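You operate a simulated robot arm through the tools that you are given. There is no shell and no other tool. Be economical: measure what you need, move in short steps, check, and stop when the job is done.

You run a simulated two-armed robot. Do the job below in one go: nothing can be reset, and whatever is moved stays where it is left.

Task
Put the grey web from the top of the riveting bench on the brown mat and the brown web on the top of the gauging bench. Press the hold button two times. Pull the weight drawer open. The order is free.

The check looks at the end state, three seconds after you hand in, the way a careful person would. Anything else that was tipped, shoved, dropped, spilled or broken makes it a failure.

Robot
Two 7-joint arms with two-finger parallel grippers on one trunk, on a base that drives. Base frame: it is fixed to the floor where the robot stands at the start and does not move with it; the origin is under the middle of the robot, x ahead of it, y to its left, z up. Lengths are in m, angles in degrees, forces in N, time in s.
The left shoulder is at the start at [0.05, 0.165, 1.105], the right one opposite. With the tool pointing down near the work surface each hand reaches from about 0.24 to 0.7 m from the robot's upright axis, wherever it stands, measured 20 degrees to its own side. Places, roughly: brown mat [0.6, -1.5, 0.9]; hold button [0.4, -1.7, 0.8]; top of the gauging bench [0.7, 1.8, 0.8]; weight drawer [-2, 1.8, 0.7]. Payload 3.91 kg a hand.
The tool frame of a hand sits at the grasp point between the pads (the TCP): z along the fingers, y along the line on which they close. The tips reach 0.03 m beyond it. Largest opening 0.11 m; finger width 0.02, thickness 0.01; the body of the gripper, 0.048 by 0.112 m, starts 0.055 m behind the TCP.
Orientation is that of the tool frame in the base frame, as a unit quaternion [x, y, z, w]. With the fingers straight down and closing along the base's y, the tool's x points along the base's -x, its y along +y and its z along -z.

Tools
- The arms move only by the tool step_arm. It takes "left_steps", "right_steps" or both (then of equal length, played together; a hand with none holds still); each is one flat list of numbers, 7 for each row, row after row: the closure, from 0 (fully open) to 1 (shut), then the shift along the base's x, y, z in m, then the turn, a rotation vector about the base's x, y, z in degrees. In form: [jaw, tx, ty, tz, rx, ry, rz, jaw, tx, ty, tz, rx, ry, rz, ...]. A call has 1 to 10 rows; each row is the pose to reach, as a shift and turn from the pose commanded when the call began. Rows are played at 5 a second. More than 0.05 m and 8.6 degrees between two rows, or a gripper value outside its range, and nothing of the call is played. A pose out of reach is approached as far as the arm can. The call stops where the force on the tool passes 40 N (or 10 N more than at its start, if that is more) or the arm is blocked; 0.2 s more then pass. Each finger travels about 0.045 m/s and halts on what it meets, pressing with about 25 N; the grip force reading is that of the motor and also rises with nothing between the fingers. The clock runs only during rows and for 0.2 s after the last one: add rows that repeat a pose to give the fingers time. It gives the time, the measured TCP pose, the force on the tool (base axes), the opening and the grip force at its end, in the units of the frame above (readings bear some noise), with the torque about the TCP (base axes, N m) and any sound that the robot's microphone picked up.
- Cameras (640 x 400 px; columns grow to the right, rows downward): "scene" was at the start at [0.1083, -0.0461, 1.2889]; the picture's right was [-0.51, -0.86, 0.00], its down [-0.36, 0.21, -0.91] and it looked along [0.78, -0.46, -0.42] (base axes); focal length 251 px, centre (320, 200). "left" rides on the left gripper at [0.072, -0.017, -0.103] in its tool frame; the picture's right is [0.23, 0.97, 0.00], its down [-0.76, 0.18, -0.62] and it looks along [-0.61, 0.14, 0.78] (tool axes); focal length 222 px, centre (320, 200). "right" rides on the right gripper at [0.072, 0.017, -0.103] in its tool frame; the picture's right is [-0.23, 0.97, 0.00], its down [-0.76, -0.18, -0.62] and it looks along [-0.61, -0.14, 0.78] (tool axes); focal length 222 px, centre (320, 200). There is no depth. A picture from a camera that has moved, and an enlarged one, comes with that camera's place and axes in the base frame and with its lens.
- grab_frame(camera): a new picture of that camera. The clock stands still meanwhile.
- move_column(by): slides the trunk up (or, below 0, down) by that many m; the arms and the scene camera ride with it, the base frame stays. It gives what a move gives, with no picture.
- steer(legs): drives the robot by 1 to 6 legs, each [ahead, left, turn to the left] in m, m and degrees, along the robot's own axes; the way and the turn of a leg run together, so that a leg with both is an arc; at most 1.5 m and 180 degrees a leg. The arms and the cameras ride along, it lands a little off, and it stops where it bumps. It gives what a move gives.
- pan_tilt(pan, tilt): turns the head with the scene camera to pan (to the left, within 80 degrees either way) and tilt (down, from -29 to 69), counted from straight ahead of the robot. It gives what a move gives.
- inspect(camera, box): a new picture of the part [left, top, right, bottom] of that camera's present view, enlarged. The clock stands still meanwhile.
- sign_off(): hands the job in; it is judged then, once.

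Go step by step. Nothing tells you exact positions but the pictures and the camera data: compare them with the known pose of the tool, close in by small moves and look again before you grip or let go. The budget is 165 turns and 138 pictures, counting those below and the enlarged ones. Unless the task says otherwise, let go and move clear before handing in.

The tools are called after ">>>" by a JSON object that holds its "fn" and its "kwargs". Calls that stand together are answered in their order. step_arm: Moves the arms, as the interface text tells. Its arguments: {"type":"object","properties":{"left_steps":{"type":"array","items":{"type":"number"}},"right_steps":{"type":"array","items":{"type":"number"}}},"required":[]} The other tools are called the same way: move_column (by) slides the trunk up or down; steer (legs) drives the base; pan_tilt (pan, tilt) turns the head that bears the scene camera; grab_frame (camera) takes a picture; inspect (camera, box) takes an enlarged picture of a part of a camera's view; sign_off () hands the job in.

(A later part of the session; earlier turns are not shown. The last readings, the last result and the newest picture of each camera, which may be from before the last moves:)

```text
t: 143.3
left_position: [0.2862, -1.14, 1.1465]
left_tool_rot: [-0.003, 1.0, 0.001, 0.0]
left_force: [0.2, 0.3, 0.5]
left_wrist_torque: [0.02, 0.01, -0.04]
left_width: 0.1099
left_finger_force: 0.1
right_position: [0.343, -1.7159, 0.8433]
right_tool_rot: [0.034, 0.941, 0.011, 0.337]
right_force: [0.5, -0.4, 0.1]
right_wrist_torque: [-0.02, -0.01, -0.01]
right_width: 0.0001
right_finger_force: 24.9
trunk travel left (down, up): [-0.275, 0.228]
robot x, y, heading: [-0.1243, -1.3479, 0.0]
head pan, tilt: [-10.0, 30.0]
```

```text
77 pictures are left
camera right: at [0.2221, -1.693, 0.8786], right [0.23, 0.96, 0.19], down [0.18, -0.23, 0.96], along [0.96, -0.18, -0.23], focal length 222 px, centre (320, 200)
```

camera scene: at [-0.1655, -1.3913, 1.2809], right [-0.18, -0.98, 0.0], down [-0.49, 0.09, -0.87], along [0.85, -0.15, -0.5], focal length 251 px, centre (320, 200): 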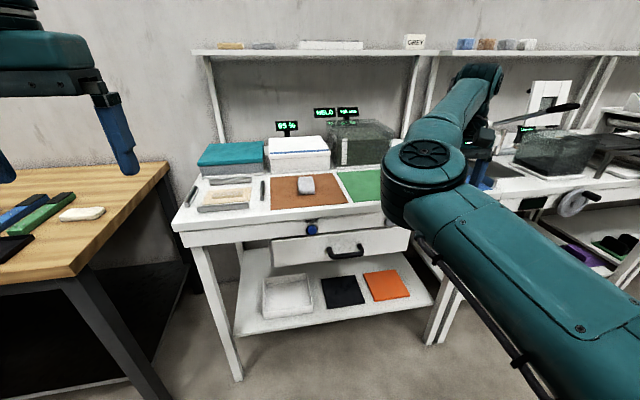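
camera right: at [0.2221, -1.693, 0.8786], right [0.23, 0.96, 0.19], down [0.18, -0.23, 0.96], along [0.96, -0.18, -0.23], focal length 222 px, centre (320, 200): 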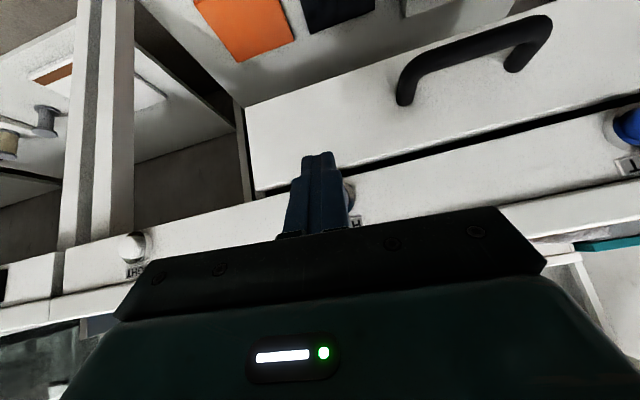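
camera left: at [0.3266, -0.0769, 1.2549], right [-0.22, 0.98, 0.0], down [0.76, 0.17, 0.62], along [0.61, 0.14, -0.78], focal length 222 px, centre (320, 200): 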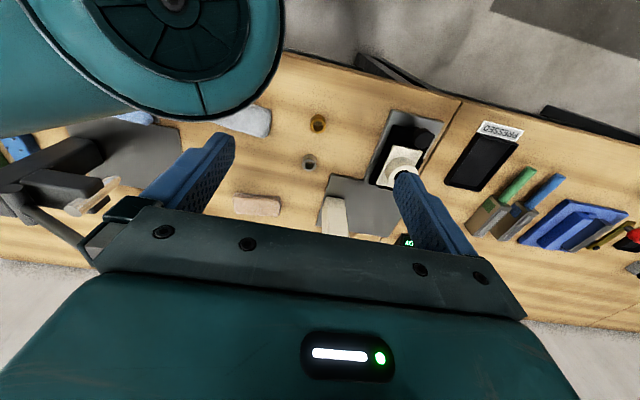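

Tip is lined up just in front of the button. I advance toward it slowly.

>>> {"fn": "step_arm", "kwargs": {"right_steps": [1, 0.02, -0.001, 0.006, 0, 0, 0, 1, 0.035, -0.001, 0.006, 0, 0, 0, 1, 0.042, -0.001, 0.006, 0, 0, 0, 1, 0.046, -0.001, 0.006, 0, 0, 0, 1, 0.05, -0.001, 0.006, 0, 0, 0, 1, 0.053, -0.001, 0.006, 0, 0, 0]}}

>>> {"fn": "inspect", "kwargs": {"camera": "right", "box": [240, 120, 440, 245]}}

```text
t: 144.7
left_position: [0.2841, -1.141, 1.1467]
left_tool_rot: [-0.003, 1.0, 0.0, 0.0]
left_force: [0.5, -0.3, 0.4]
left_wrist_torque: [-0.02, 0.0, -0.01]
left_width: 0.1097
left_finger_force: 0.0
right_position: [0.3936, -1.7233, 0.8518]
right_tool_rot: [0.037, 0.941, 0.006, 0.337]
right_force: [0.0, 0.1, 0.5]
right_wrist_torque: [-0.02, 0.03, 0.02]
right_width: 0.0
right_finger_force: 25.5
trunk travel left (down, up): [-0.275, 0.228]
robot x, y, heading: [-0.1273, -1.3467, 0.1]
head pan, tilt: [-10.0, 30.0]
```

```text
3.20 times, centred on (340, 182) of right
camera zoom: at [0.2737, -1.6985, 0.8858], right [0.24, 0.95, 0.18], down [0.18, -0.23, 0.96], along [0.95, -0.2, -0.23], focal length 711 px, centre (256, 256)
```

zoom: 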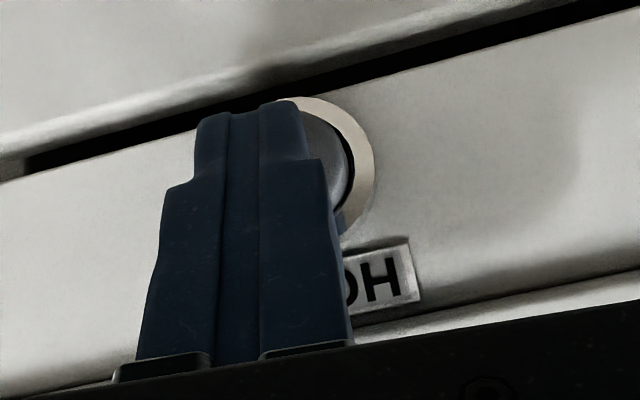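

Aligned with the button. Now press in small steps until a click or force.

>>> {"fn": "step_arm", "kwargs": {"right_steps": [1, 0.003, 0.001, 0, 0, 0, 0, 1, 0.006, 0.001, 0, 0, 0, 0, 1, 0.009, 0.001, 0, 0, 0, 0, 1, 0.012, 0.001, 0, 0, 0, 0]}}

```text
t: 145.7
left_position: [0.2815, -1.1409, 1.1476]
left_tool_rot: [-0.003, 1.0, 0.001, 0.001]
left_force: [0.7, -0.4, -0.5]
left_wrist_torque: [-0.04, 0.02, 0.01]
left_width: 0.1102
left_finger_force: 0.0
right_position: [0.4024, -1.7215, 0.8508]
right_tool_rot: [0.039, 0.941, 0.007, 0.335]
right_force: [-24.9, 1.3, 3.0]
right_wrist_torque: [-0.35, 0.35, 0.05]
right_width: 0.0003
right_finger_force: 24.7
trunk travel left (down, up): [-0.275, 0.228]
robot x, y, heading: [-0.1261, -1.3524, -0.0]
head pan, tilt: [-10.0, 30.0]
heard: click
```

One click heard. Back off and check the display.

>>> {"fn": "step_arm", "kwargs": {"right_steps": [1, -0.01, 0, 0, 0, 0, 0, 1, -0.025, 0, 0, 0, 0, 0, 1, -0.025, 0, 0, 0, 0, 0]}}

>>> {"fn": "pan_tilt", "kwargs": {"pan": 5, "tilt": 20}}

>>> {"fn": "grab_frame", "kwargs": {"camera": "scene"}}

>>> {"fn": "inspect", "kwargs": {"camera": "scene", "box": [280, 110, 440, 210]}}

```text
t: 146.5
left_position: [0.2847, -1.1406, 1.1477]
left_tool_rot: [-0.002, 1.0, -0.001, -0.001]
left_force: [-0.2, -0.2, 0.1]
left_wrist_torque: [0.01, 0.01, -0.03]
left_width: 0.1098
left_finger_force: 0.0
right_position: [0.3816, -1.7225, 0.8532]
right_tool_rot: [0.037, 0.94, 0.007, 0.339]
right_force: [0.0, 1.1, 0.4]
right_wrist_torque: [0.0, -0.01, 0.03]
right_width: 0.0
right_finger_force: 25.1
trunk travel left (down, up): [-0.275, 0.228]
robot x, y, heading: [-0.1224, -1.3506, 0.1]
head pan, tilt: [-10.0, 30.0]
```

```text
t: 147.3
left_position: [0.2848, -1.1406, 1.1471]
left_tool_rot: [-0.003, 1.0, 0.0, 0.0]
left_force: [0.6, -0.3, -0.3]
left_wrist_torque: [-0.04, -0.02, 0.03]
left_width: 0.1101
left_finger_force: 0.0
right_position: [0.3811, -1.7229, 0.8533]
right_tool_rot: [0.037, 0.941, 0.005, 0.337]
right_force: [0.1, 0.5, -0.5]
right_wrist_torque: [-0.02, -0.02, 0.03]
right_width: 0.0001
right_finger_force: 25.2
trunk travel left (down, up): [-0.275, 0.228]
robot x, y, heading: [-0.1231, -1.3519, 0.4]
head pan, tilt: [5.0, 20.0]
```

```text
75 pictures are left
camera scene: at [-0.0026, -1.3399, 1.2469], right [0.09, -1.0, 0.0], down [-0.34, -0.03, -0.94], along [0.94, 0.09, -0.34], focal length 251 px, centre (320, 200)
```

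scene: 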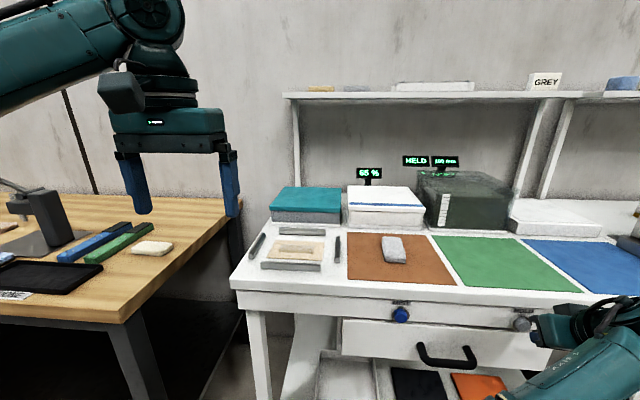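

```text
4.00 times, centred on (360, 160) of scene
camera zoom: at [-0.0026, -1.3399, 1.2469], right [0.09, -1.0, 0.0], down [-0.34, -0.03, -0.94], along [0.94, 0.09, -0.34], focal length 1003 px, centre (160, 360)
```

zoom: 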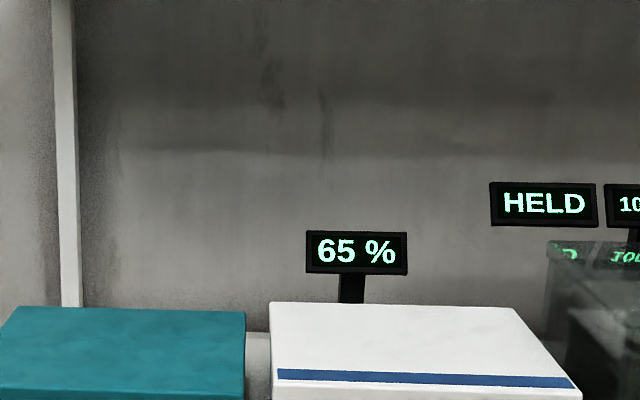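

Click counted; second press now, then back off.

>>> {"fn": "step_arm", "kwargs": {"right_steps": [1, 0.013, 0, 0, 0, 0, 0, 1, 0.017, 0, 0, 0, 0, 0, 1, 0.021, 0, 0, 0, 0, 0, 1, 0.025, 0, 0, 0, 0, 0]}}

>>> {"fn": "step_arm", "kwargs": {"right_steps": [1, -0.01, 0, 0, 0, 0, 0, 1, -0.03, 0, 0, 0, 0, 0, 1, -0.03, 0, 0, 0, 0, 0]}}

>>> {"fn": "inspect", "kwargs": {"camera": "scene", "box": [320, 130, 640, 330]}}

```text
t: 148.3
left_position: [0.2831, -1.1398, 1.1488]
left_tool_rot: [-0.003, 1.0, 0.0, 0.0]
left_force: [-0.5, 0.6, -0.8]
left_wrist_torque: [-0.01, 0.02, 0.0]
left_width: 0.1101
left_finger_force: 0.1
right_position: [0.4022, -1.7226, 0.8504]
right_tool_rot: [0.039, 0.941, 0.007, 0.335]
right_force: [-24.0, -0.1, 1.4]
right_wrist_torque: [-0.32, 0.32, 0.02]
right_width: 0.0001
right_finger_force: 24.9
trunk travel left (down, up): [-0.275, 0.228]
robot x, y, heading: [-0.1284, -1.3492, 0.4]
head pan, tilt: [5.0, 20.0]
heard: click
```

```text
t: 149.1
left_position: [0.2857, -1.1411, 1.1474]
left_tool_rot: [-0.002, 1.0, 0.001, -0.001]
left_force: [0.7, -0.1, -0.6]
left_wrist_torque: [-0.02, -0.02, -0.01]
left_width: 0.1101
left_finger_force: 0.1
right_position: [0.377, -1.7242, 0.8535]
right_tool_rot: [0.038, 0.94, 0.006, 0.339]
right_force: [-0.6, 0.0, 0.4]
right_wrist_torque: [0.02, -0.02, -0.01]
right_width: 0.0
right_finger_force: 25.5
trunk travel left (down, up): [-0.275, 0.228]
robot x, y, heading: [-0.1284, -1.3495, 0.4]
head pan, tilt: [5.0, 20.0]
```

```text
2.00 times, centred on (480, 230) of scene
camera zoom: at [-0.0026, -1.3399, 1.2469], right [0.09, -1.0, 0.0], down [-0.34, -0.03, -0.94], along [0.94, 0.09, -0.34], focal length 502 px, centre (0, 140)
```

zoom: 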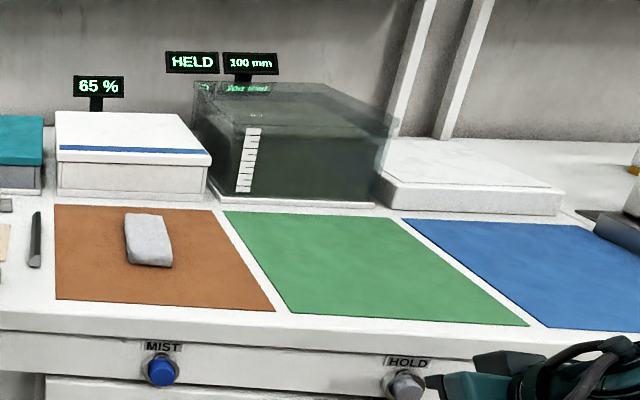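

Two presses done. Back off, raise the trunk and restore the right hand's upright open pose.

>>> {"fn": "steer", "kwargs": {"legs": [[-0.38, 0, -0.4]]}}

>>> {"fn": "move_column", "kwargs": {"by": 0.05}}

>>> {"fn": "step_arm", "kwargs": {"right_steps": [0.8, 0, -0.01, 0.03, 0, 0, 0, 0.5, 0, -0.02, 0.06, 0, 8, 0, 0.2, -0.01, -0.03, 0.09, 0, 16, 0, 0, -0.02, -0.03, 0.12, 0, 24, 0, 0, -0.03, -0.04, 0.14, 0, 32, 0, 0, -0.04, -0.04, 0.16, 0, 39, 0, 0, -0.07, -0.04, 0.16, 0, 39, 0, 0, -0.09, -0.04, 0.16, 0, 39, 0]}}

```text
t: 151.5
left_position: [-0.0948, -1.1445, 1.1472]
left_tool_rot: [0.001, 1.0, 0.0, 0.0]
left_force: [0.0, -0.5, 0.3]
left_wrist_torque: [0.0, 0.0, 0.02]
left_width: 0.11
left_finger_force: 0.0
right_position: [-0.0101, -1.7292, 0.8523]
right_tool_rot: [0.041, 0.941, 0.004, 0.337]
right_force: [-0.5, -0.5, -0.4]
right_wrist_torque: [-0.01, -0.02, 0.01]
right_width: 0.0
right_finger_force: 25.1
trunk travel left (down, up): [-0.275, 0.228]
robot x, y, heading: [-0.507, -1.3458, -0.2]
head pan, tilt: [5.0, 20.0]
```

```text
t: 152.4
left_position: [-0.0957, -1.1439, 1.1974]
left_tool_rot: [0.001, 1.0, 0.0, -0.001]
left_force: [-0.2, 0.9, -0.1]
left_wrist_torque: [0.01, 0.01, -0.02]
left_width: 0.11
left_finger_force: 0.0
right_position: [-0.0091, -1.729, 0.9016]
right_tool_rot: [0.042, 0.941, 0.002, 0.336]
right_force: [-0.4, 0.1, -0.2]
right_wrist_torque: [-0.01, -0.01, 0.01]
right_width: 0.0002
right_finger_force: 24.7
trunk travel left (down, up): [-0.325, 0.178]
robot x, y, heading: [-0.5075, -1.3463, -0.1]
head pan, tilt: [5.0, 20.0]
```

```text
t: 154.2
left_position: [-0.0958, -1.1445, 1.1981]
left_tool_rot: [0.001, 1.0, 0.001, -0.001]
left_force: [0.3, 0.0, -1.3]
left_wrist_torque: [-0.02, 0.02, 0.01]
left_width: 0.1101
left_finger_force: 0.1
right_position: [-0.0993, -1.7689, 1.0613]
right_tool_rot: [0.041, 0.999, -0.011, 0.003]
right_force: [-0.2, -0.4, 0.1]
right_wrist_torque: [-0.02, 0.02, 0.03]
right_width: 0.11
right_finger_force: 0.0
trunk travel left (down, up): [-0.325, 0.178]
robot x, y, heading: [-0.5062, -1.3496, -0.2]
head pan, tilt: [5.0, 20.0]
```

Both presses are done. Before going for the brown web, I check the size of the robot's base to know how close I can stand.

>>> {"fn": "pan_tilt", "kwargs": {"pan": 0, "tilt": 69}}

>>> {"fn": "grab_frame", "kwargs": {"camera": "scene"}}

>>> {"fn": "pan_tilt", "kwargs": {"pan": -75, "tilt": 69}}

>>> {"fn": "grab_frame", "kwargs": {"camera": "scene"}}

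```text
t: 155.4
left_position: [-0.0951, -1.1443, 1.1971]
left_tool_rot: [0.0, 1.0, 0.0, -0.001]
left_force: [-0.4, 0.3, 1.0]
left_wrist_torque: [0.0, -0.02, 0.02]
left_width: 0.1101
left_finger_force: 0.1
right_position: [-0.0986, -1.7677, 1.0613]
right_tool_rot: [0.04, 0.999, -0.011, 0.003]
right_force: [-0.6, -0.3, -0.2]
right_wrist_torque: [0.0, -0.02, -0.02]
right_width: 0.1099
right_finger_force: 0.0
trunk travel left (down, up): [-0.325, 0.178]
robot x, y, heading: [-0.5055, -1.3513, -0.1]
head pan, tilt: [0.0, 68.8]
```

```text
72 pictures are left
camera scene: at [-0.4206, -1.3488, 1.2294], right [0.0, -1.0, 0.0], down [-0.93, 0.0, -0.36], along [0.36, 0.0, -0.93], focal length 251 px, centre (320, 200)
```

scene: 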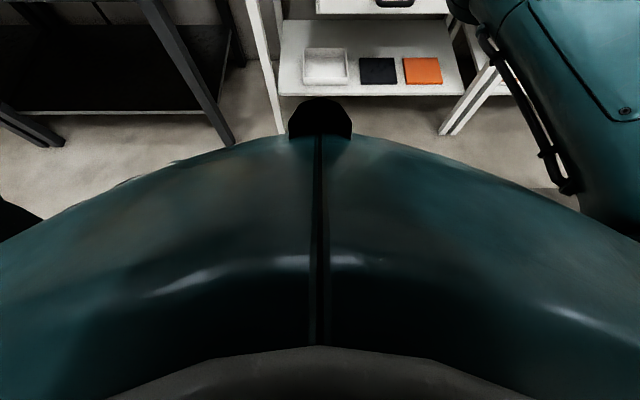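

```text
t: 156.8
left_position: [-0.0966, -1.1429, 1.1976]
left_tool_rot: [0.001, 1.0, 0.0, -0.001]
left_force: [-0.1, -0.2, 0.5]
left_wrist_torque: [0.0, 0.0, 0.0]
left_width: 0.11
left_finger_force: 0.1
right_position: [-0.0986, -1.7673, 1.0616]
right_tool_rot: [0.041, 0.999, -0.01, 0.003]
right_force: [-0.1, -0.5, -0.4]
right_wrist_torque: [0.01, -0.04, -0.01]
right_width: 0.11
right_finger_force: 0.0
trunk travel left (down, up): [-0.325, 0.178]
robot x, y, heading: [-0.5091, -1.3494, -0.2]
head pan, tilt: [-75.0, 68.8]
```

```text
71 pictures are left
camera scene: at [-0.4623, -1.4026, 1.2294], right [-0.97, -0.26, 0.0], down [-0.24, 0.9, -0.36], along [0.09, -0.35, -0.93], focal length 251 px, centre (320, 200)
```

scene: 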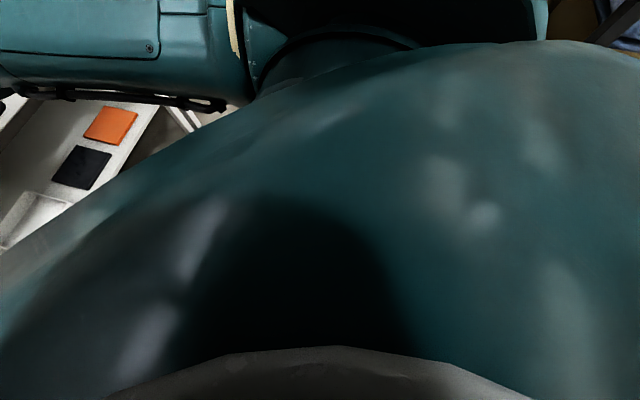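

Reach is governed by the shoulder, so standing at about (−0.02, −0.335) with heading 75° should do for the brown web. Driving there.

>>> {"fn": "steer", "kwargs": {"legs": [[0, 1.145, 0], [0, 0, 75.2], [0, -0.5, 0]]}}

>>> {"fn": "pan_tilt", "kwargs": {"pan": -55, "tilt": 30}}

>>> {"fn": "grab_frame", "kwargs": {"camera": "scene"}}

>>> {"fn": "grab_frame", "kwargs": {"camera": "right"}}

```text
t: 168.5
left_position: [-0.1245, 0.1259, 1.1961]
left_tool_rot: [-0.618, 0.786, -0.001, 0.0]
left_force: [0.8, 0.6, -0.6]
left_wrist_torque: [-0.01, -0.02, 0.0]
left_width: 0.11
left_finger_force: 0.0
right_position: [0.4818, -0.0238, 1.0619]
right_tool_rot: [-0.587, 0.809, -0.005, 0.008]
right_force: [-0.7, -0.3, 0.2]
right_wrist_torque: [0.01, 0.01, -0.01]
right_width: 0.1101
right_finger_force: 0.0
trunk travel left (down, up): [-0.325, 0.178]
robot x, y, heading: [-0.0185, -0.3197, 76.4]
head pan, tilt: [-75.0, 68.8]
```

```text
t: 169.5
left_position: [-0.1256, 0.1251, 1.1973]
left_tool_rot: [-0.619, 0.786, -0.001, 0.0]
left_force: [0.4, 0.2, -0.9]
left_wrist_torque: [0.01, -0.01, 0.0]
left_width: 0.1101
left_finger_force: 0.0
right_position: [0.4814, -0.0227, 1.063]
right_tool_rot: [-0.588, 0.809, -0.006, 0.009]
right_force: [0.4, 0.4, 0.9]
right_wrist_torque: [0.01, 0.01, -0.01]
right_width: 0.1099
right_finger_force: 0.1
trunk travel left (down, up): [-0.325, 0.178]
robot x, y, heading: [-0.0205, -0.3228, 76.3]
head pan, tilt: [-55.0, 30.0]
```

```text
70 pictures are left
camera scene: at [0.0703, -0.2595, 1.2808], right [0.36, -0.93, 0.0], down [-0.47, -0.18, -0.87], along [0.81, 0.31, -0.5], focal length 251 px, centre (320, 200)
```

scene: 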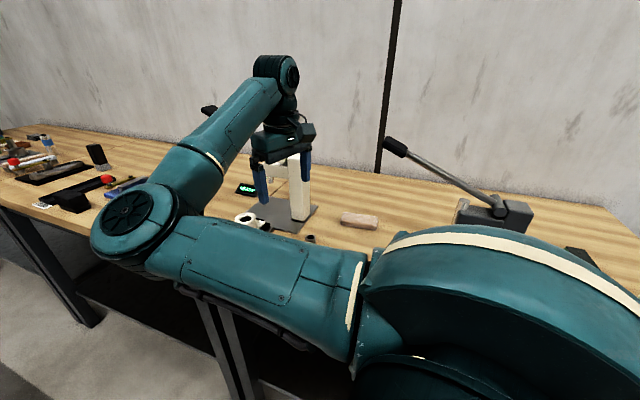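

```text
69 pictures are left
camera right: at [0.4409, -0.0862, 1.1636], right [-0.86, 0.52, -0.02], down [0.39, 0.67, 0.63], along [0.34, 0.53, -0.77], focal length 222 px, centre (320, 200)
```

right: 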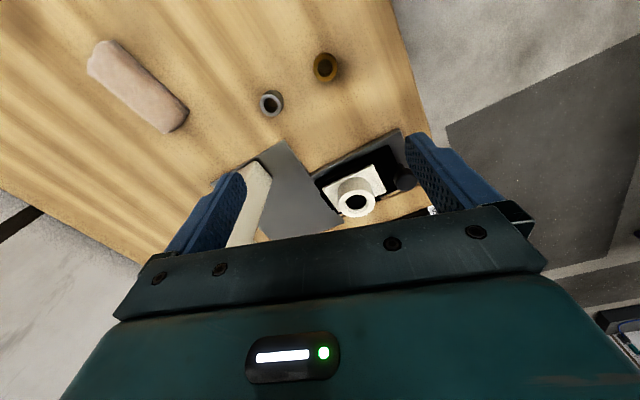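

Brown web: centre (0.665, −0.147), axis +5.6°; the squeezer's lever knob is near (0.604, −0.215, 1.12). I'll turn the hand, lean it away from the lever, come down low in front, and then slide in beneath the lever height.

>>> {"fn": "step_arm", "kwargs": {"right_steps": [0, 0.005, -0.028, 0, 0, 0, 6, 0, 0.01, -0.056, 0, 0, 0, 12, 0, 0.01, -0.084, 0, 0, 0, 18, 0, 0.01, -0.112, 0, 0, 0, 23.6, 0, 0.01, -0.112, 0, 0, 0, 23.6]}}

>>> {"fn": "step_arm", "kwargs": {"right_steps": [0, 0, 0, -0.03, -7, 0, 0, 0, 0, 0, -0.06, -14, 0, 0, 0, 0, 0, -0.1, -14, 0, 0, 0, 0, 0, -0.1, -14, 0, 0]}}

>>> {"fn": "grab_frame", "kwargs": {"camera": "scene"}}

>>> {"fn": "grab_frame", "kwargs": {"camera": "right"}}

```text
t: 170.7
left_position: [-0.1248, 0.1254, 1.1975]
left_tool_rot: [-0.619, 0.786, -0.001, 0.0]
left_force: [0.4, 0.2, 0.4]
left_wrist_torque: [0.0, -0.02, -0.05]
left_width: 0.1101
left_finger_force: 0.0
right_position: [0.4912, -0.1358, 1.0619]
right_tool_rot: [0.742, -0.671, 0.005, -0.01]
right_force: [0.5, 0.1, 0.0]
right_wrist_torque: [-0.02, 0.05, -0.02]
right_width: 0.1099
right_finger_force: 0.0
trunk travel left (down, up): [-0.325, 0.178]
robot x, y, heading: [-0.0201, -0.3205, 76.4]
head pan, tilt: [-55.0, 30.0]
```

```text
t: 171.7
left_position: [-0.1247, 0.1253, 1.1976]
left_tool_rot: [-0.618, 0.786, -0.001, 0.0]
left_force: [0.2, 0.1, -0.3]
left_wrist_torque: [-0.03, 0.0, -0.03]
left_width: 0.11
left_finger_force: 0.0
right_position: [0.4916, -0.1347, 0.9617]
right_tool_rot: [0.736, -0.666, 0.086, 0.08]
right_force: [-0.6, -0.3, 0.4]
right_wrist_torque: [-0.01, -0.01, 0.01]
right_width: 0.11
right_finger_force: 0.0
trunk travel left (down, up): [-0.325, 0.178]
robot x, y, heading: [-0.0165, -0.3201, 76.4]
head pan, tilt: [-55.0, 30.0]
```

```text
68 pictures are left
camera scene: at [0.0702, -0.2594, 1.2809], right [0.36, -0.93, 0.0], down [-0.47, -0.18, -0.87], along [0.81, 0.32, -0.5], focal length 251 px, centre (320, 200)
```

scene: 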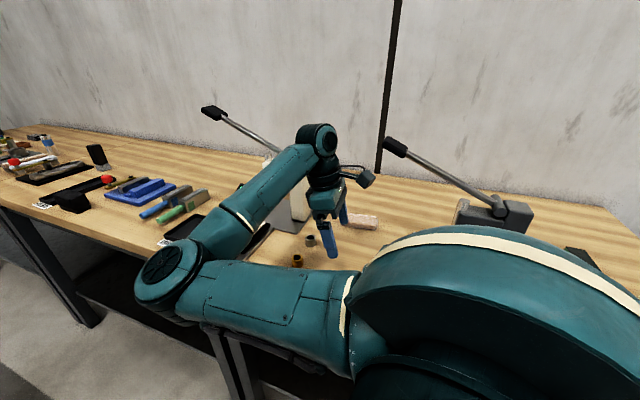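

```text
67 pictures are left
camera right: at [0.4796, -0.182, 1.0787], right [-0.99, 0.12, -0.05], down [0.09, 0.9, 0.43], along [0.1, 0.42, -0.9], focal length 222 px, centre (320, 200)
```

right: 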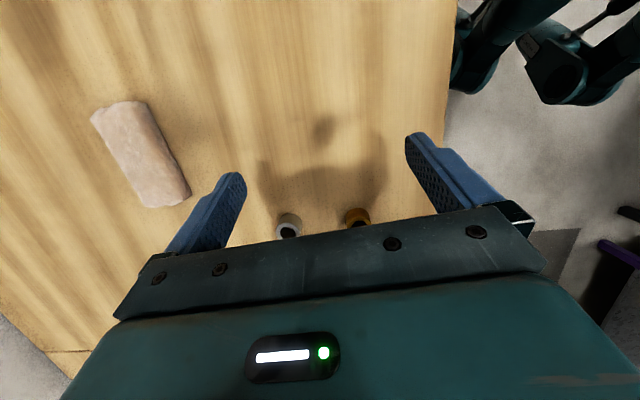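

Path is feasible. Lower to 0.93 first, then slide in along x under the lever.

>>> {"fn": "step_arm", "kwargs": {"right_steps": [0, 0, 0.005, -0.03, 0, 0, 0, 0, 0.04, 0.005, -0.032, 0, 0, 0, 0, 0.08, 0.005, -0.032, 0, 0, 0, 0, 0.12, 0.005, -0.032, 0, 0, 0, 0, 0.15, 0.005, -0.032, 0, 0, 0, 0, 0.174, 0.005, -0.032, 0, 0, 0, 0, 0.174, 0.005, -0.032, 0, 0, 0]}}

>>> {"fn": "grab_frame", "kwargs": {"camera": "scene"}}

>>> {"fn": "grab_frame", "kwargs": {"camera": "right"}}

```text
t: 173.3
left_position: [-0.1239, 0.1254, 1.1967]
left_tool_rot: [-0.618, 0.786, 0.0, 0.0]
left_force: [0.0, 0.0, -0.1]
left_wrist_torque: [-0.05, -0.02, -0.01]
left_width: 0.1102
left_finger_force: 0.0
right_position: [0.666, -0.1297, 0.9305]
right_tool_rot: [0.736, -0.666, 0.086, 0.08]
right_force: [0.8, 0.4, -0.9]
right_wrist_torque: [0.02, 0.02, -0.03]
right_width: 0.1101
right_finger_force: 0.0
trunk travel left (down, up): [-0.325, 0.178]
robot x, y, heading: [-0.0227, -0.3209, 76.4]
head pan, tilt: [-55.0, 30.0]
```

```text
66 pictures are left
camera scene: at [0.0701, -0.2594, 1.2809], right [0.36, -0.93, 0.0], down [-0.47, -0.18, -0.87], along [0.81, 0.32, -0.5], focal length 251 px, centre (320, 200)
```

scene: 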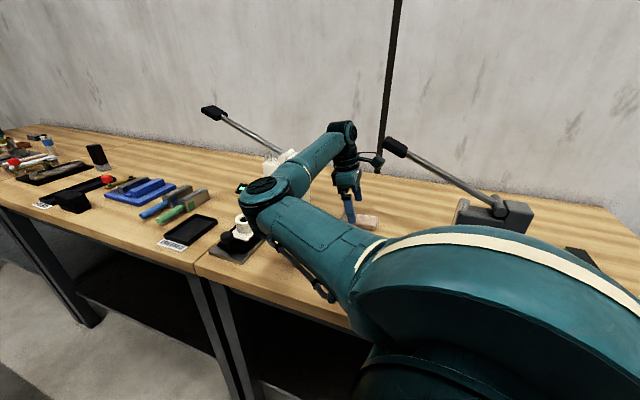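

```text
65 pictures are left
camera right: at [0.6541, -0.1766, 1.0464], right [-0.99, 0.12, -0.05], down [0.09, 0.9, 0.43], along [0.1, 0.42, -0.9], focal length 222 px, centre (320, 200)
```

right: 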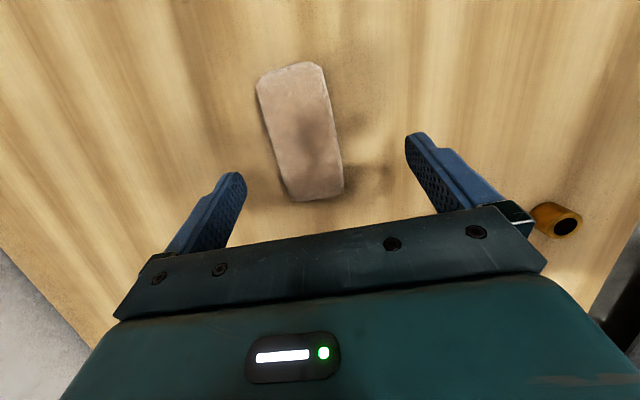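

The slab is between the fingers. The elbow is low over the press housing, so I raise the trunk 6 cm and let the hand go down instead.

>>> {"fn": "move_column", "kwargs": {"by": 0.06}}

>>> {"fn": "step_arm", "kwargs": {"right_steps": [0, 0.004, 0, -0.03, 0, 0, 0, 0, 0.008, 0, -0.06, 0, 0, 0, 0, 0.008, 0, -0.085, 0, 0, 0, 0, 0.008, 0, -0.085, 0, 0, 0]}}

>>> {"fn": "grab_frame", "kwargs": {"camera": "right"}}

>>> {"fn": "inspect", "kwargs": {"camera": "scene", "box": [180, 90, 440, 290]}}

```text
t: 174.2
left_position: [-0.1237, 0.1256, 1.2563]
left_tool_rot: [-0.62, 0.785, -0.001, -0.002]
left_force: [0.0, 0.2, -0.1]
left_wrist_torque: [-0.03, -0.01, -0.02]
left_width: 0.11
left_finger_force: 0.2
right_position: [0.6635, -0.128, 0.9806]
right_tool_rot: [0.735, -0.668, 0.078, 0.083]
right_force: [5.9, -1.2, -8.7]
right_wrist_torque: [0.49, 0.63, 0.38]
right_width: 0.1098
right_finger_force: 0.1
trunk travel left (down, up): [-0.384, 0.119]
robot x, y, heading: [-0.0169, -0.3244, 76.4]
head pan, tilt: [-55.0, 30.0]
stopped: the force on the tool passed its limit (the readings are from after the stop); the commanded pose is now the measured one
```

```text
t: 175.2
left_position: [-0.125, 0.1254, 1.255]
left_tool_rot: [-0.62, 0.785, 0.0, 0.0]
left_force: [1.0, 0.0, 0.0]
left_wrist_torque: [-0.01, -0.01, 0.02]
left_width: 0.11
left_finger_force: 0.0
right_position: [0.6694, -0.1297, 0.8976]
right_tool_rot: [0.735, -0.669, 0.079, 0.081]
right_force: [0.2, -0.6, 0.0]
right_wrist_torque: [0.0, -0.02, 0.01]
right_width: 0.1104
right_finger_force: 0.1
trunk travel left (down, up): [-0.384, 0.119]
robot x, y, heading: [-0.0181, -0.3233, 76.4]
head pan, tilt: [-55.0, 30.0]
```

```text
64 pictures are left
camera right: at [0.6596, -0.1766, 1.0142], right [-0.99, 0.13, -0.04], down [0.1, 0.9, 0.43], along [0.09, 0.42, -0.9], focal length 222 px, centre (320, 200)
```

right: 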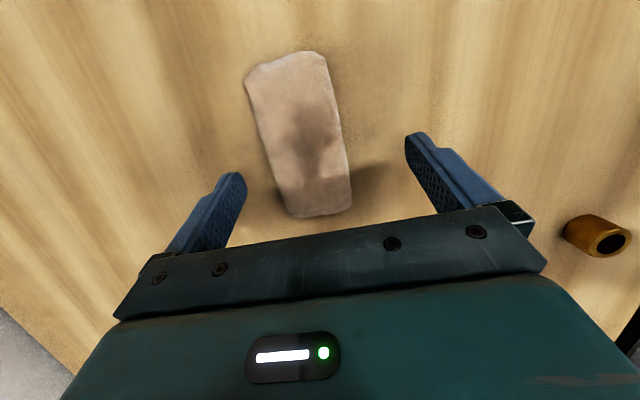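

```text
2.00 times, centred on (310, 190) of scene
camera zoom: at [0.0699, -0.2595, 1.3396], right [0.36, -0.93, 0.0], down [-0.47, -0.18, -0.87], along [0.81, 0.32, -0.5], focal length 502 px, centre (340, 220)
```

zoom: 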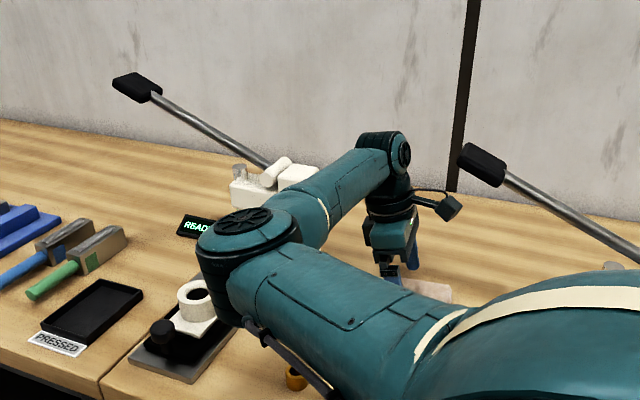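

The hand brushed something above while rising (likely the lever knob), but forces are now zero and all looks in place. I lower the last centimetre and grip.

>>> {"fn": "step_arm", "kwargs": {"right_steps": [0, 0.004, 0, -0.012, 0, 0, 0, 0.3, 0.004, 0, -0.012, 0, 0, 0, 0.6, 0.004, 0, -0.012, 0, 0, 0, 1, 0.004, 0, -0.012, 0, 0, 0, 1, 0.004, 0, -0.012, 0, 0, 0, 1, 0.004, 0, -0.012, 0, 0, 0, 1, 0.004, 0, -0.012, 0, 0, 0, 1, 0.004, 0, -0.012, 0, 0, 0]}}

>>> {"fn": "step_arm", "kwargs": {"right_steps": [1, 0, 0.003, 0.01, 0, 0, 0, 1, 0, 0.005, 0.03, 0, 0, 0, 1, 0, 0.005, 0.04, 0, 0, 0]}}

>>> {"fn": "grab_frame", "kwargs": {"camera": "right"}}

```text
t: 177.1
left_position: [-0.1239, 0.1251, 1.2562]
left_tool_rot: [-0.619, 0.786, 0.0, 0.0]
left_force: [-0.2, -0.2, 0.2]
left_wrist_torque: [0.0, 0.02, 0.01]
left_width: 0.1101
left_finger_force: 0.0
right_position: [0.6748, -0.1289, 0.8858]
right_tool_rot: [0.735, -0.669, 0.08, 0.082]
right_force: [-0.2, -0.3, -0.3]
right_wrist_torque: [0.0, 0.0, 0.04]
right_width: 0.0541
right_finger_force: 24.6
trunk travel left (down, up): [-0.384, 0.119]
robot x, y, heading: [-0.0199, -0.3236, 76.1]
head pan, tilt: [-55.0, 30.0]
```

```text
t: 177.8
left_position: [-0.1259, 0.1255, 1.2559]
left_tool_rot: [-0.619, 0.785, 0.0, -0.001]
left_force: [0.0, -0.6, 0.5]
left_wrist_torque: [0.0, -0.01, 0.01]
left_width: 0.1099
left_finger_force: 0.1
right_position: [0.6751, -0.1234, 0.9266]
right_tool_rot: [0.735, -0.668, 0.08, 0.082]
right_force: [0.7, 0.7, 0.2]
right_wrist_torque: [0.01, -0.01, -0.02]
right_width: 0.0544
right_finger_force: 24.7
trunk travel left (down, up): [-0.384, 0.119]
robot x, y, heading: [-0.0221, -0.3192, 76.1]
head pan, tilt: [-55.0, 30.0]
```

```text
62 pictures are left
camera right: at [0.6643, -0.1712, 1.0428], right [-0.99, 0.13, -0.04], down [0.1, 0.9, 0.43], along [0.09, 0.42, -0.9], focal length 222 px, centre (320, 200)
```

right: 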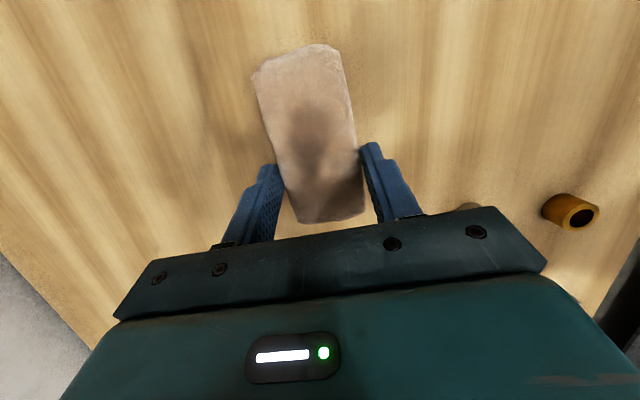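

Brown web gripped. Retract the same way (low under the lever), then lift.

>>> {"fn": "step_arm", "kwargs": {"right_steps": [1, -0.04, 0.004, 0, 0, 0, 0, 1, -0.08, 0.004, 0, 0, 0, 0, 1, -0.12, 0.004, 0, 0, 0, 0, 1, -0.16, 0.004, 0, 0, 0, 0, 1, -0.19, 0.004, 0.0, 0, 0, 0, 1, -0.2, 0.004, 0.04, 0, 0, 0, 1, -0.2, 0.004, 0.08, 0, 0, 0, 1, -0.2, 0.004, 0.12, 0, 0, 0, 1, -0.2, 0.004, 0.13, 7, 0, 0, 1, -0.2, 0.004, 0.13, 14, 0, 0]}}

>>> {"fn": "grab_frame", "kwargs": {"camera": "scene"}}

>>> {"fn": "grab_frame", "kwargs": {"camera": "right"}}

```text
t: 180.1
left_position: [-0.1255, 0.1252, 1.2558]
left_tool_rot: [-0.618, 0.786, 0.0, -0.002]
left_force: [-0.4, 0.5, -0.4]
left_wrist_torque: [-0.02, 0.04, 0.01]
left_width: 0.1101
left_finger_force: 0.2
right_position: [0.4749, -0.1192, 1.0562]
right_tool_rot: [0.74, -0.673, -0.003, -0.009]
right_force: [-0.9, -0.1, -1.7]
right_wrist_torque: [0.0, 0.0, 0.02]
right_width: 0.054
right_finger_force: 25.3
trunk travel left (down, up): [-0.384, 0.119]
robot x, y, heading: [-0.0223, -0.3223, 76.1]
head pan, tilt: [-55.0, 30.0]
```

```text
61 pictures are left
camera scene: at [0.0701, -0.2596, 1.3396], right [0.36, -0.93, 0.0], down [-0.47, -0.18, -0.87], along [0.81, 0.32, -0.5], focal length 251 px, centre (320, 200)
```

scene: 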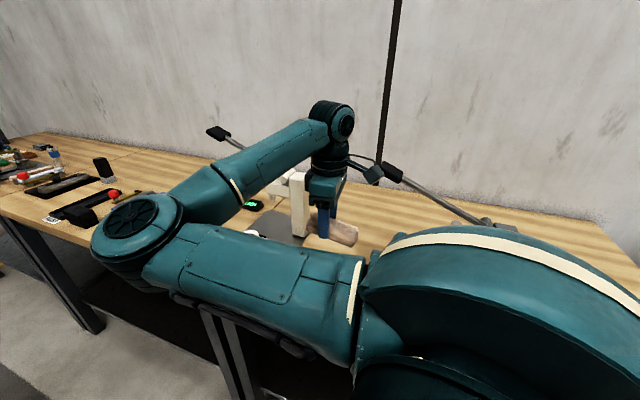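

```text
60 pictures are left
camera right: at [0.4639, -0.1948, 1.1571], right [-0.99, 0.14, 0.0], down [0.1, 0.76, 0.64], along [0.09, 0.63, -0.77], focal length 222 px, centre (320, 200)
```

right: 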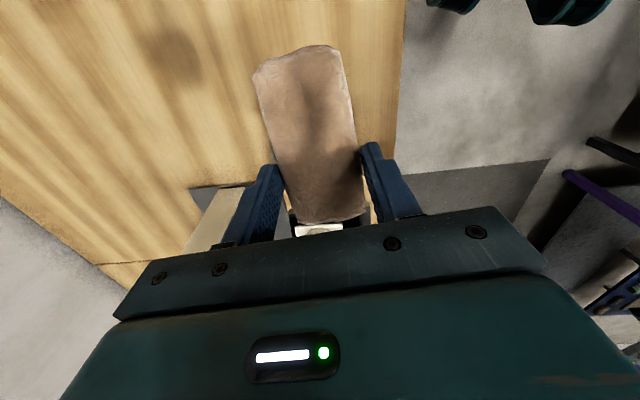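

Brown web retracted safely. Now drive along to the gauging bench and look for a free spot.

>>> {"fn": "steer", "kwargs": {"legs": [[0, 0.5, 0], [0, 0, 13.9], [1.4, 0, 0]]}}

>>> {"fn": "pan_tilt", "kwargs": {"pan": -55, "tilt": 25}}

>>> {"fn": "grab_frame", "kwargs": {"camera": "scene"}}

```text
t: 190.4
left_position: [-0.7064, 1.6059, 1.2553]
left_tool_rot: [-0.707, 0.707, -0.001, 0.0]
left_force: [0.3, 0.0, 0.2]
left_wrist_torque: [-0.02, -0.01, 0.0]
left_width: 0.11
left_finger_force: 0.1
right_position: [-0.0654, 1.5084, 1.055]
right_tool_rot: [0.813, -0.583, -0.004, -0.009]
right_force: [0.9, 0.8, -0.1]
right_wrist_torque: [0.0, 0.0, 0.0]
right_width: 0.054
right_finger_force: 24.8
trunk travel left (down, up): [-0.384, 0.119]
robot x, y, heading: [-0.5002, 1.1973, 89.9]
head pan, tilt: [-55.0, 30.0]
```

```text
t: 191.1
left_position: [-0.7064, 1.6063, 1.2566]
left_tool_rot: [-0.707, 0.707, -0.001, 0.0]
left_force: [0.1, 0.0, 0.0]
left_wrist_torque: [0.01, 0.01, 0.0]
left_width: 0.1099
left_finger_force: 0.1
right_position: [-0.0659, 1.5073, 1.0558]
right_tool_rot: [0.813, -0.582, -0.004, -0.008]
right_force: [-0.2, 0.8, -0.2]
right_wrist_torque: [-0.03, 0.03, 0.02]
right_width: 0.054
right_finger_force: 25.6
trunk travel left (down, up): [-0.384, 0.119]
robot x, y, heading: [-0.4979, 1.1974, 89.9]
head pan, tilt: [-55.0, 25.0]
```

```text
59 pictures are left
camera scene: at [-0.4254, 1.2785, 1.3475], right [0.57, -0.82, 0.0], down [-0.35, -0.24, -0.91], along [0.74, 0.52, -0.42], focal length 251 px, centre (320, 200)
```

scene: 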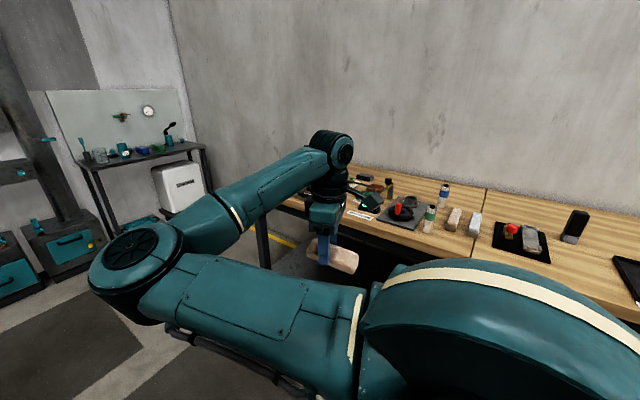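

Bars and bottles crowd the right end; there seems to be free top around (0.5, 1.82). I drive closer and look with the hand camera.

>>> {"fn": "steer", "kwargs": {"legs": [[0.3, 0, 0], [0, -0.46, 0]]}}

>>> {"fn": "grab_frame", "kwargs": {"camera": "right"}}

>>> {"fn": "pan_tilt", "kwargs": {"pan": -55, "tilt": 35}}

>>> {"fn": "grab_frame", "kwargs": {"camera": "scene"}}

```text
t: 195.5
left_position: [-0.2382, 1.9039, 1.2557]
left_tool_rot: [-0.705, 0.709, 0.0, 0.0]
left_force: [0.3, -0.3, -0.6]
left_wrist_torque: [0.01, 0.03, -0.02]
left_width: 0.1103
left_finger_force: 0.0
right_position: [0.4009, 1.801, 1.0562]
right_tool_rot: [0.811, -0.585, -0.004, -0.008]
right_force: [0.9, -0.4, -0.6]
right_wrist_torque: [-0.02, 0.0, -0.01]
right_width: 0.0538
right_finger_force: 25.0
trunk travel left (down, up): [-0.384, 0.119]
robot x, y, heading: [-0.0375, 1.4952, 89.3]
head pan, tilt: [-55.0, 25.0]
```

```text
58 pictures are left
camera right: at [0.4078, 1.7263, 1.1569], right [-1.0, -0.09, 0.0], down [-0.07, 0.77, 0.64], along [-0.05, 0.63, -0.77], focal length 222 px, centre (320, 200)
```

right: 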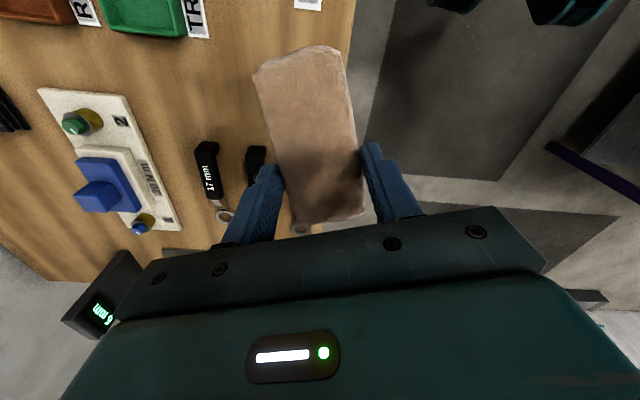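

```text
t: 196.2
left_position: [-0.2391, 1.9049, 1.2554]
left_tool_rot: [-0.704, 0.711, -0.002, 0.0]
left_force: [-0.1, 0.5, -0.1]
left_wrist_torque: [0.02, 0.02, 0.0]
left_width: 0.11
left_finger_force: 0.1
right_position: [0.4015, 1.8003, 1.0553]
right_tool_rot: [0.811, -0.586, -0.004, -0.008]
right_force: [-0.4, 0.3, -0.5]
right_wrist_torque: [0.01, -0.01, -0.01]
right_width: 0.0544
right_finger_force: 25.0
trunk travel left (down, up): [-0.384, 0.119]
robot x, y, heading: [-0.0357, 1.4942, 89.5]
head pan, tilt: [-55.0, 35.0]
```

```text
57 pictures are left
camera scene: at [0.0364, 1.5727, 1.3318], right [0.57, -0.82, 0.0], down [-0.47, -0.32, -0.82], along [0.68, 0.46, -0.57], focal length 251 px, centre (320, 200)
```

scene: 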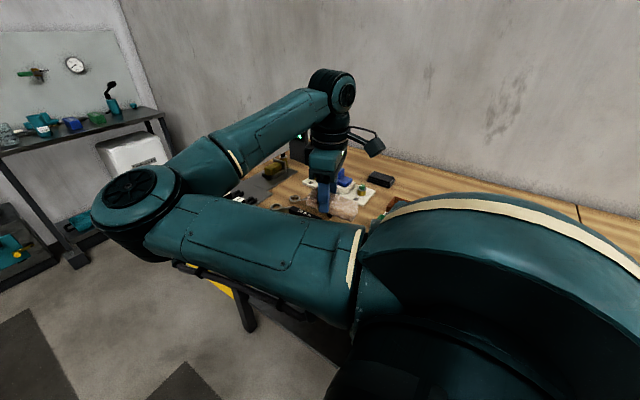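

Free patch: x 0.43–0.53, y 1.73–1.88 between the display/label and the torque wrenches. I move above (0.475, 1.82), squaring the yaw.

>>> {"fn": "step_arm", "kwargs": {"right_steps": [1, 0.025, 0.007, 0, 0, 0, -6, 1, 0.05, 0.014, 0, 0, 0, -12, 1, 0.074, 0.02, 0, 0, 0, -18, 1, 0.074, 0.02, -0.04, 0, 0, -18, 1, 0.074, 0.02, -0.08, 0, 0, -18, 1, 0.074, 0.02, -0.08, 0, 0, -18]}}

>>> {"fn": "grab_frame", "kwargs": {"camera": "right"}}

>>> {"fn": "inspect", "kwargs": {"camera": "scene", "box": [220, 110, 460, 260]}}

```text
t: 197.6
left_position: [-0.24, 1.9051, 1.2549]
left_tool_rot: [-0.704, 0.71, -0.001, 0.0]
left_force: [-0.1, -0.6, -0.1]
left_wrist_torque: [0.01, -0.01, -0.01]
left_width: 0.1099
left_finger_force: 0.1
right_position: [0.475, 1.8215, 0.9746]
right_tool_rot: [0.71, -0.704, -0.003, -0.008]
right_force: [-0.9, -0.4, 0.0]
right_wrist_torque: [0.04, 0.0, -0.03]
right_width: 0.0539
right_finger_force: 25.0
trunk travel left (down, up): [-0.384, 0.119]
robot x, y, heading: [-0.0341, 1.4867, 89.4]
head pan, tilt: [-55.0, 35.0]
```

```text
56 pictures are left
camera right: at [0.4579, 1.7482, 1.0761], right [-0.98, 0.22, -0.01], down [0.17, 0.75, 0.64], along [0.14, 0.62, -0.77], focal length 222 px, centre (320, 200)
```

right: 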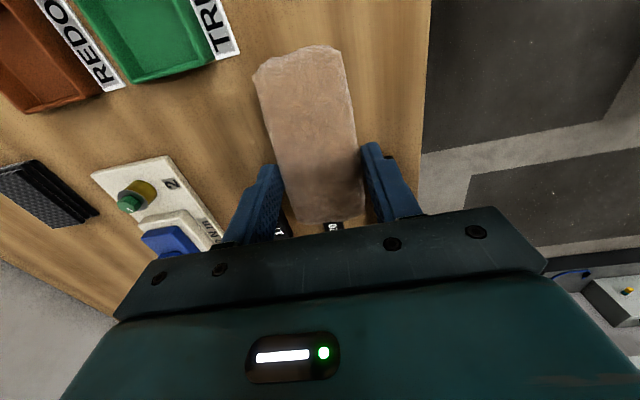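

```text
2.67 times, centred on (340, 185) of scene
camera zoom: at [0.0363, 1.5726, 1.3318], right [0.57, -0.82, 0.0], down [-0.47, -0.32, -0.82], along [0.68, 0.46, -0.57], focal length 669 px, centre (267, 240)
```

zoom: 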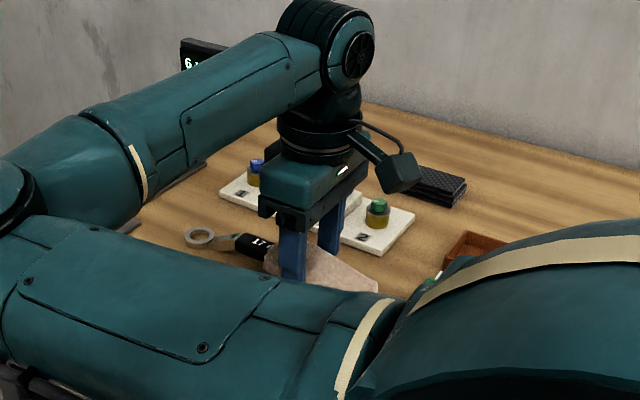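

The patch below is clear. Lower down to the bench.

>>> {"fn": "step_arm", "kwargs": {"right_steps": [1, 0, -0.01, -0.03, 0, 0, 0, 1, 0, -0.01, -0.06, 0, 0, 0, 1, 0, -0.01, -0.078, 0, 0, 0, 1, 0, -0.01, -0.084, 0, 0, 0, 1, 0, -0.01, -0.088, 0, 0, 0, 1, 0, -0.01, -0.088, 0, 0, 0]}}

>>> {"fn": "grab_frame", "kwargs": {"camera": "right"}}

```text
t: 199.0
left_position: [-0.2398, 1.9045, 1.2556]
left_tool_rot: [-0.705, 0.71, -0.002, 0.0]
left_force: [-0.2, 0.3, -0.5]
left_wrist_torque: [-0.03, -0.01, -0.02]
left_width: 0.11
left_finger_force: 0.1
right_position: [0.4737, 1.8119, 0.8884]
right_tool_rot: [0.71, -0.704, -0.002, -0.009]
right_force: [2.0, 5.6, 12.5]
right_wrist_torque: [-0.58, -0.04, 0.05]
right_width: 0.0541
right_finger_force: 24.4
trunk travel left (down, up): [-0.384, 0.119]
robot x, y, heading: [-0.0368, 1.4954, 89.3]
head pan, tilt: [-55.0, 35.0]
```

```text
54 pictures are left
camera right: at [0.4571, 1.7382, 0.9889], right [-0.98, 0.22, -0.01], down [0.17, 0.75, 0.64], along [0.14, 0.62, -0.77], focal length 222 px, centre (320, 200)
```

right: 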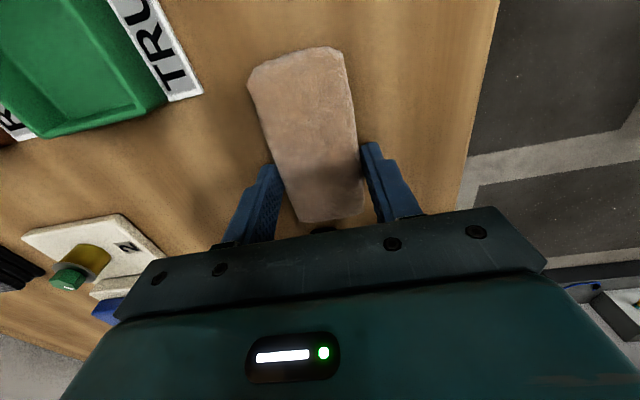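

Contact at the slab's near end only: the slab is pitched because I untilted the hand after gripping. I lift a little, restore the 14° lean so the slab is level, and lower again.

>>> {"fn": "step_arm", "kwargs": {"right_steps": [1, 0, 0, 0.02, 0, 0, 0, 1, 0, 0, 0.02, -7, 0, 0, 1, 0, 0, 0.02, -14, 0, 0, 1, 0, 0, 0.01, -14, 0, 0, 1, 0, 0, 0.004, -14, 0, 0, 1, 0, 0, 0.0, -14, 0, 0, 1, 0, 0, 0.0, -14, 0, 0]}}

>>> {"fn": "inspect", "kwargs": {"camera": "scene", "box": [220, 110, 460, 260]}}

```text
t: 200.6
left_position: [-0.2389, 1.9025, 1.257]
left_tool_rot: [-0.704, 0.71, -0.001, 0.0]
left_force: [0.6, -0.4, -0.1]
left_wrist_torque: [0.01, 0.03, 0.01]
left_width: 0.1101
left_finger_force: 0.1
right_position: [0.474, 1.8105, 0.8891]
right_tool_rot: [0.705, -0.7, 0.085, 0.077]
right_force: [0.4, -2.5, 15.7]
right_wrist_torque: [0.52, 0.0, 0.0]
right_width: 0.054
right_finger_force: 25.6
trunk travel left (down, up): [-0.384, 0.119]
robot x, y, heading: [-0.0333, 1.4899, 89.6]
head pan, tilt: [-55.0, 35.0]
```

```text
2.67 times, centred on (340, 185) of scene
camera zoom: at [0.035, 1.5713, 1.3321], right [0.57, -0.82, 0.0], down [-0.47, -0.32, -0.82], along [0.68, 0.46, -0.57], focal length 669 px, centre (267, 240)
```

zoom: 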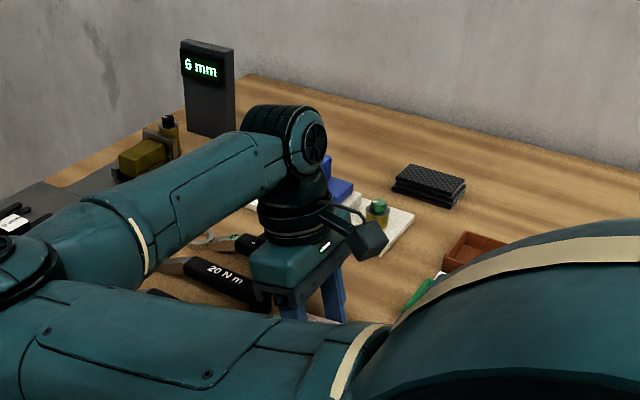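

Now it touches with near-level attitude. I ease 2 mm up, release gently and lift away.

>>> {"fn": "step_arm", "kwargs": {"right_steps": [1, 0, 0, 0.002, 3, 0, 0, 0.7, 0, 0, 0.002, 3, 0, 0, 0.4, 0, 0, 0.002, 3, 0, 0, 0, 0, 0, 0.002, 3, 0, 0, 0, 0, 0, 0.002, 3, 0, 0, 0, 0, 0, 0.002, 3, 0, 0, 0, 0, 0, 0.04, 3, 0, 0, 0, 0, 0, 0.08, 8, 0, 0, 0, 0, 0, 0.12, 14, 0, 0, 0, 0, 0, 0.15, 14, 0, 0]}}

>>> {"fn": "grab_frame", "kwargs": {"camera": "right"}}

>>> {"fn": "inspect", "kwargs": {"camera": "scene", "box": [220, 110, 460, 260]}}

```text
t: 202.8
left_position: [-0.2384, 1.9051, 1.2549]
left_tool_rot: [-0.704, 0.71, -0.002, -0.001]
left_force: [1.3, -1.3, -1.1]
left_wrist_torque: [0.01, 0.04, -0.01]
left_width: 0.1101
left_finger_force: 0.2
right_position: [0.4746, 1.8117, 1.0384]
right_tool_rot: [0.71, -0.704, -0.003, -0.008]
right_force: [0.4, 0.1, 0.3]
right_wrist_torque: [0.04, -0.04, 0.03]
right_width: 0.1101
right_finger_force: 0.0
trunk travel left (down, up): [-0.384, 0.119]
robot x, y, heading: [-0.0373, 1.4927, 89.4]
head pan, tilt: [-55.0, 35.0]
```

```text
52 pictures are left
camera right: at [0.4567, 1.7375, 1.1388], right [-0.98, 0.22, 0.0], down [0.17, 0.75, 0.64], along [0.14, 0.62, -0.77], focal length 222 px, centre (320, 200)
```

right: 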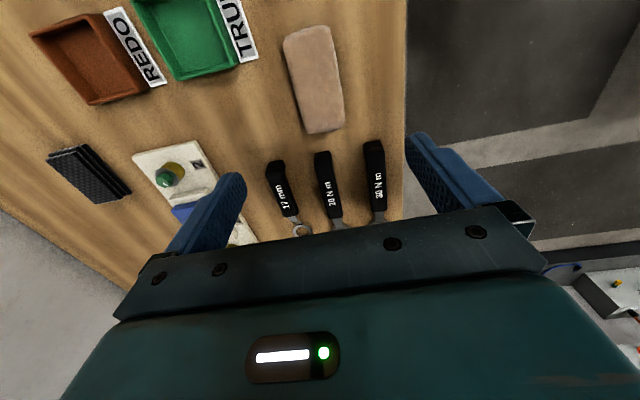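

```text
2.67 times, centred on (340, 185) of scene
camera zoom: at [0.0363, 1.5726, 1.3318], right [0.57, -0.82, 0.0], down [-0.47, -0.32, -0.82], along [0.68, 0.46, -0.57], focal length 669 px, centre (267, 240)
```

zoom: 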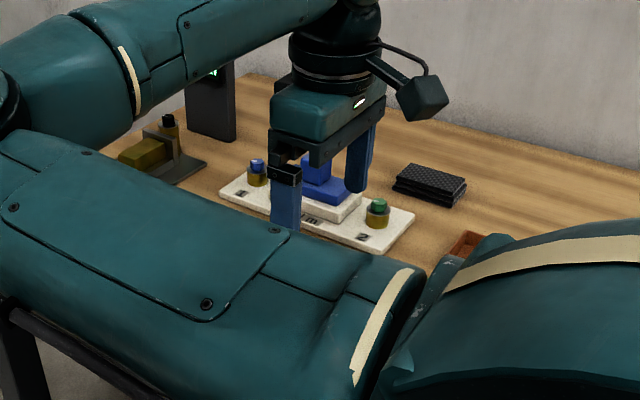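

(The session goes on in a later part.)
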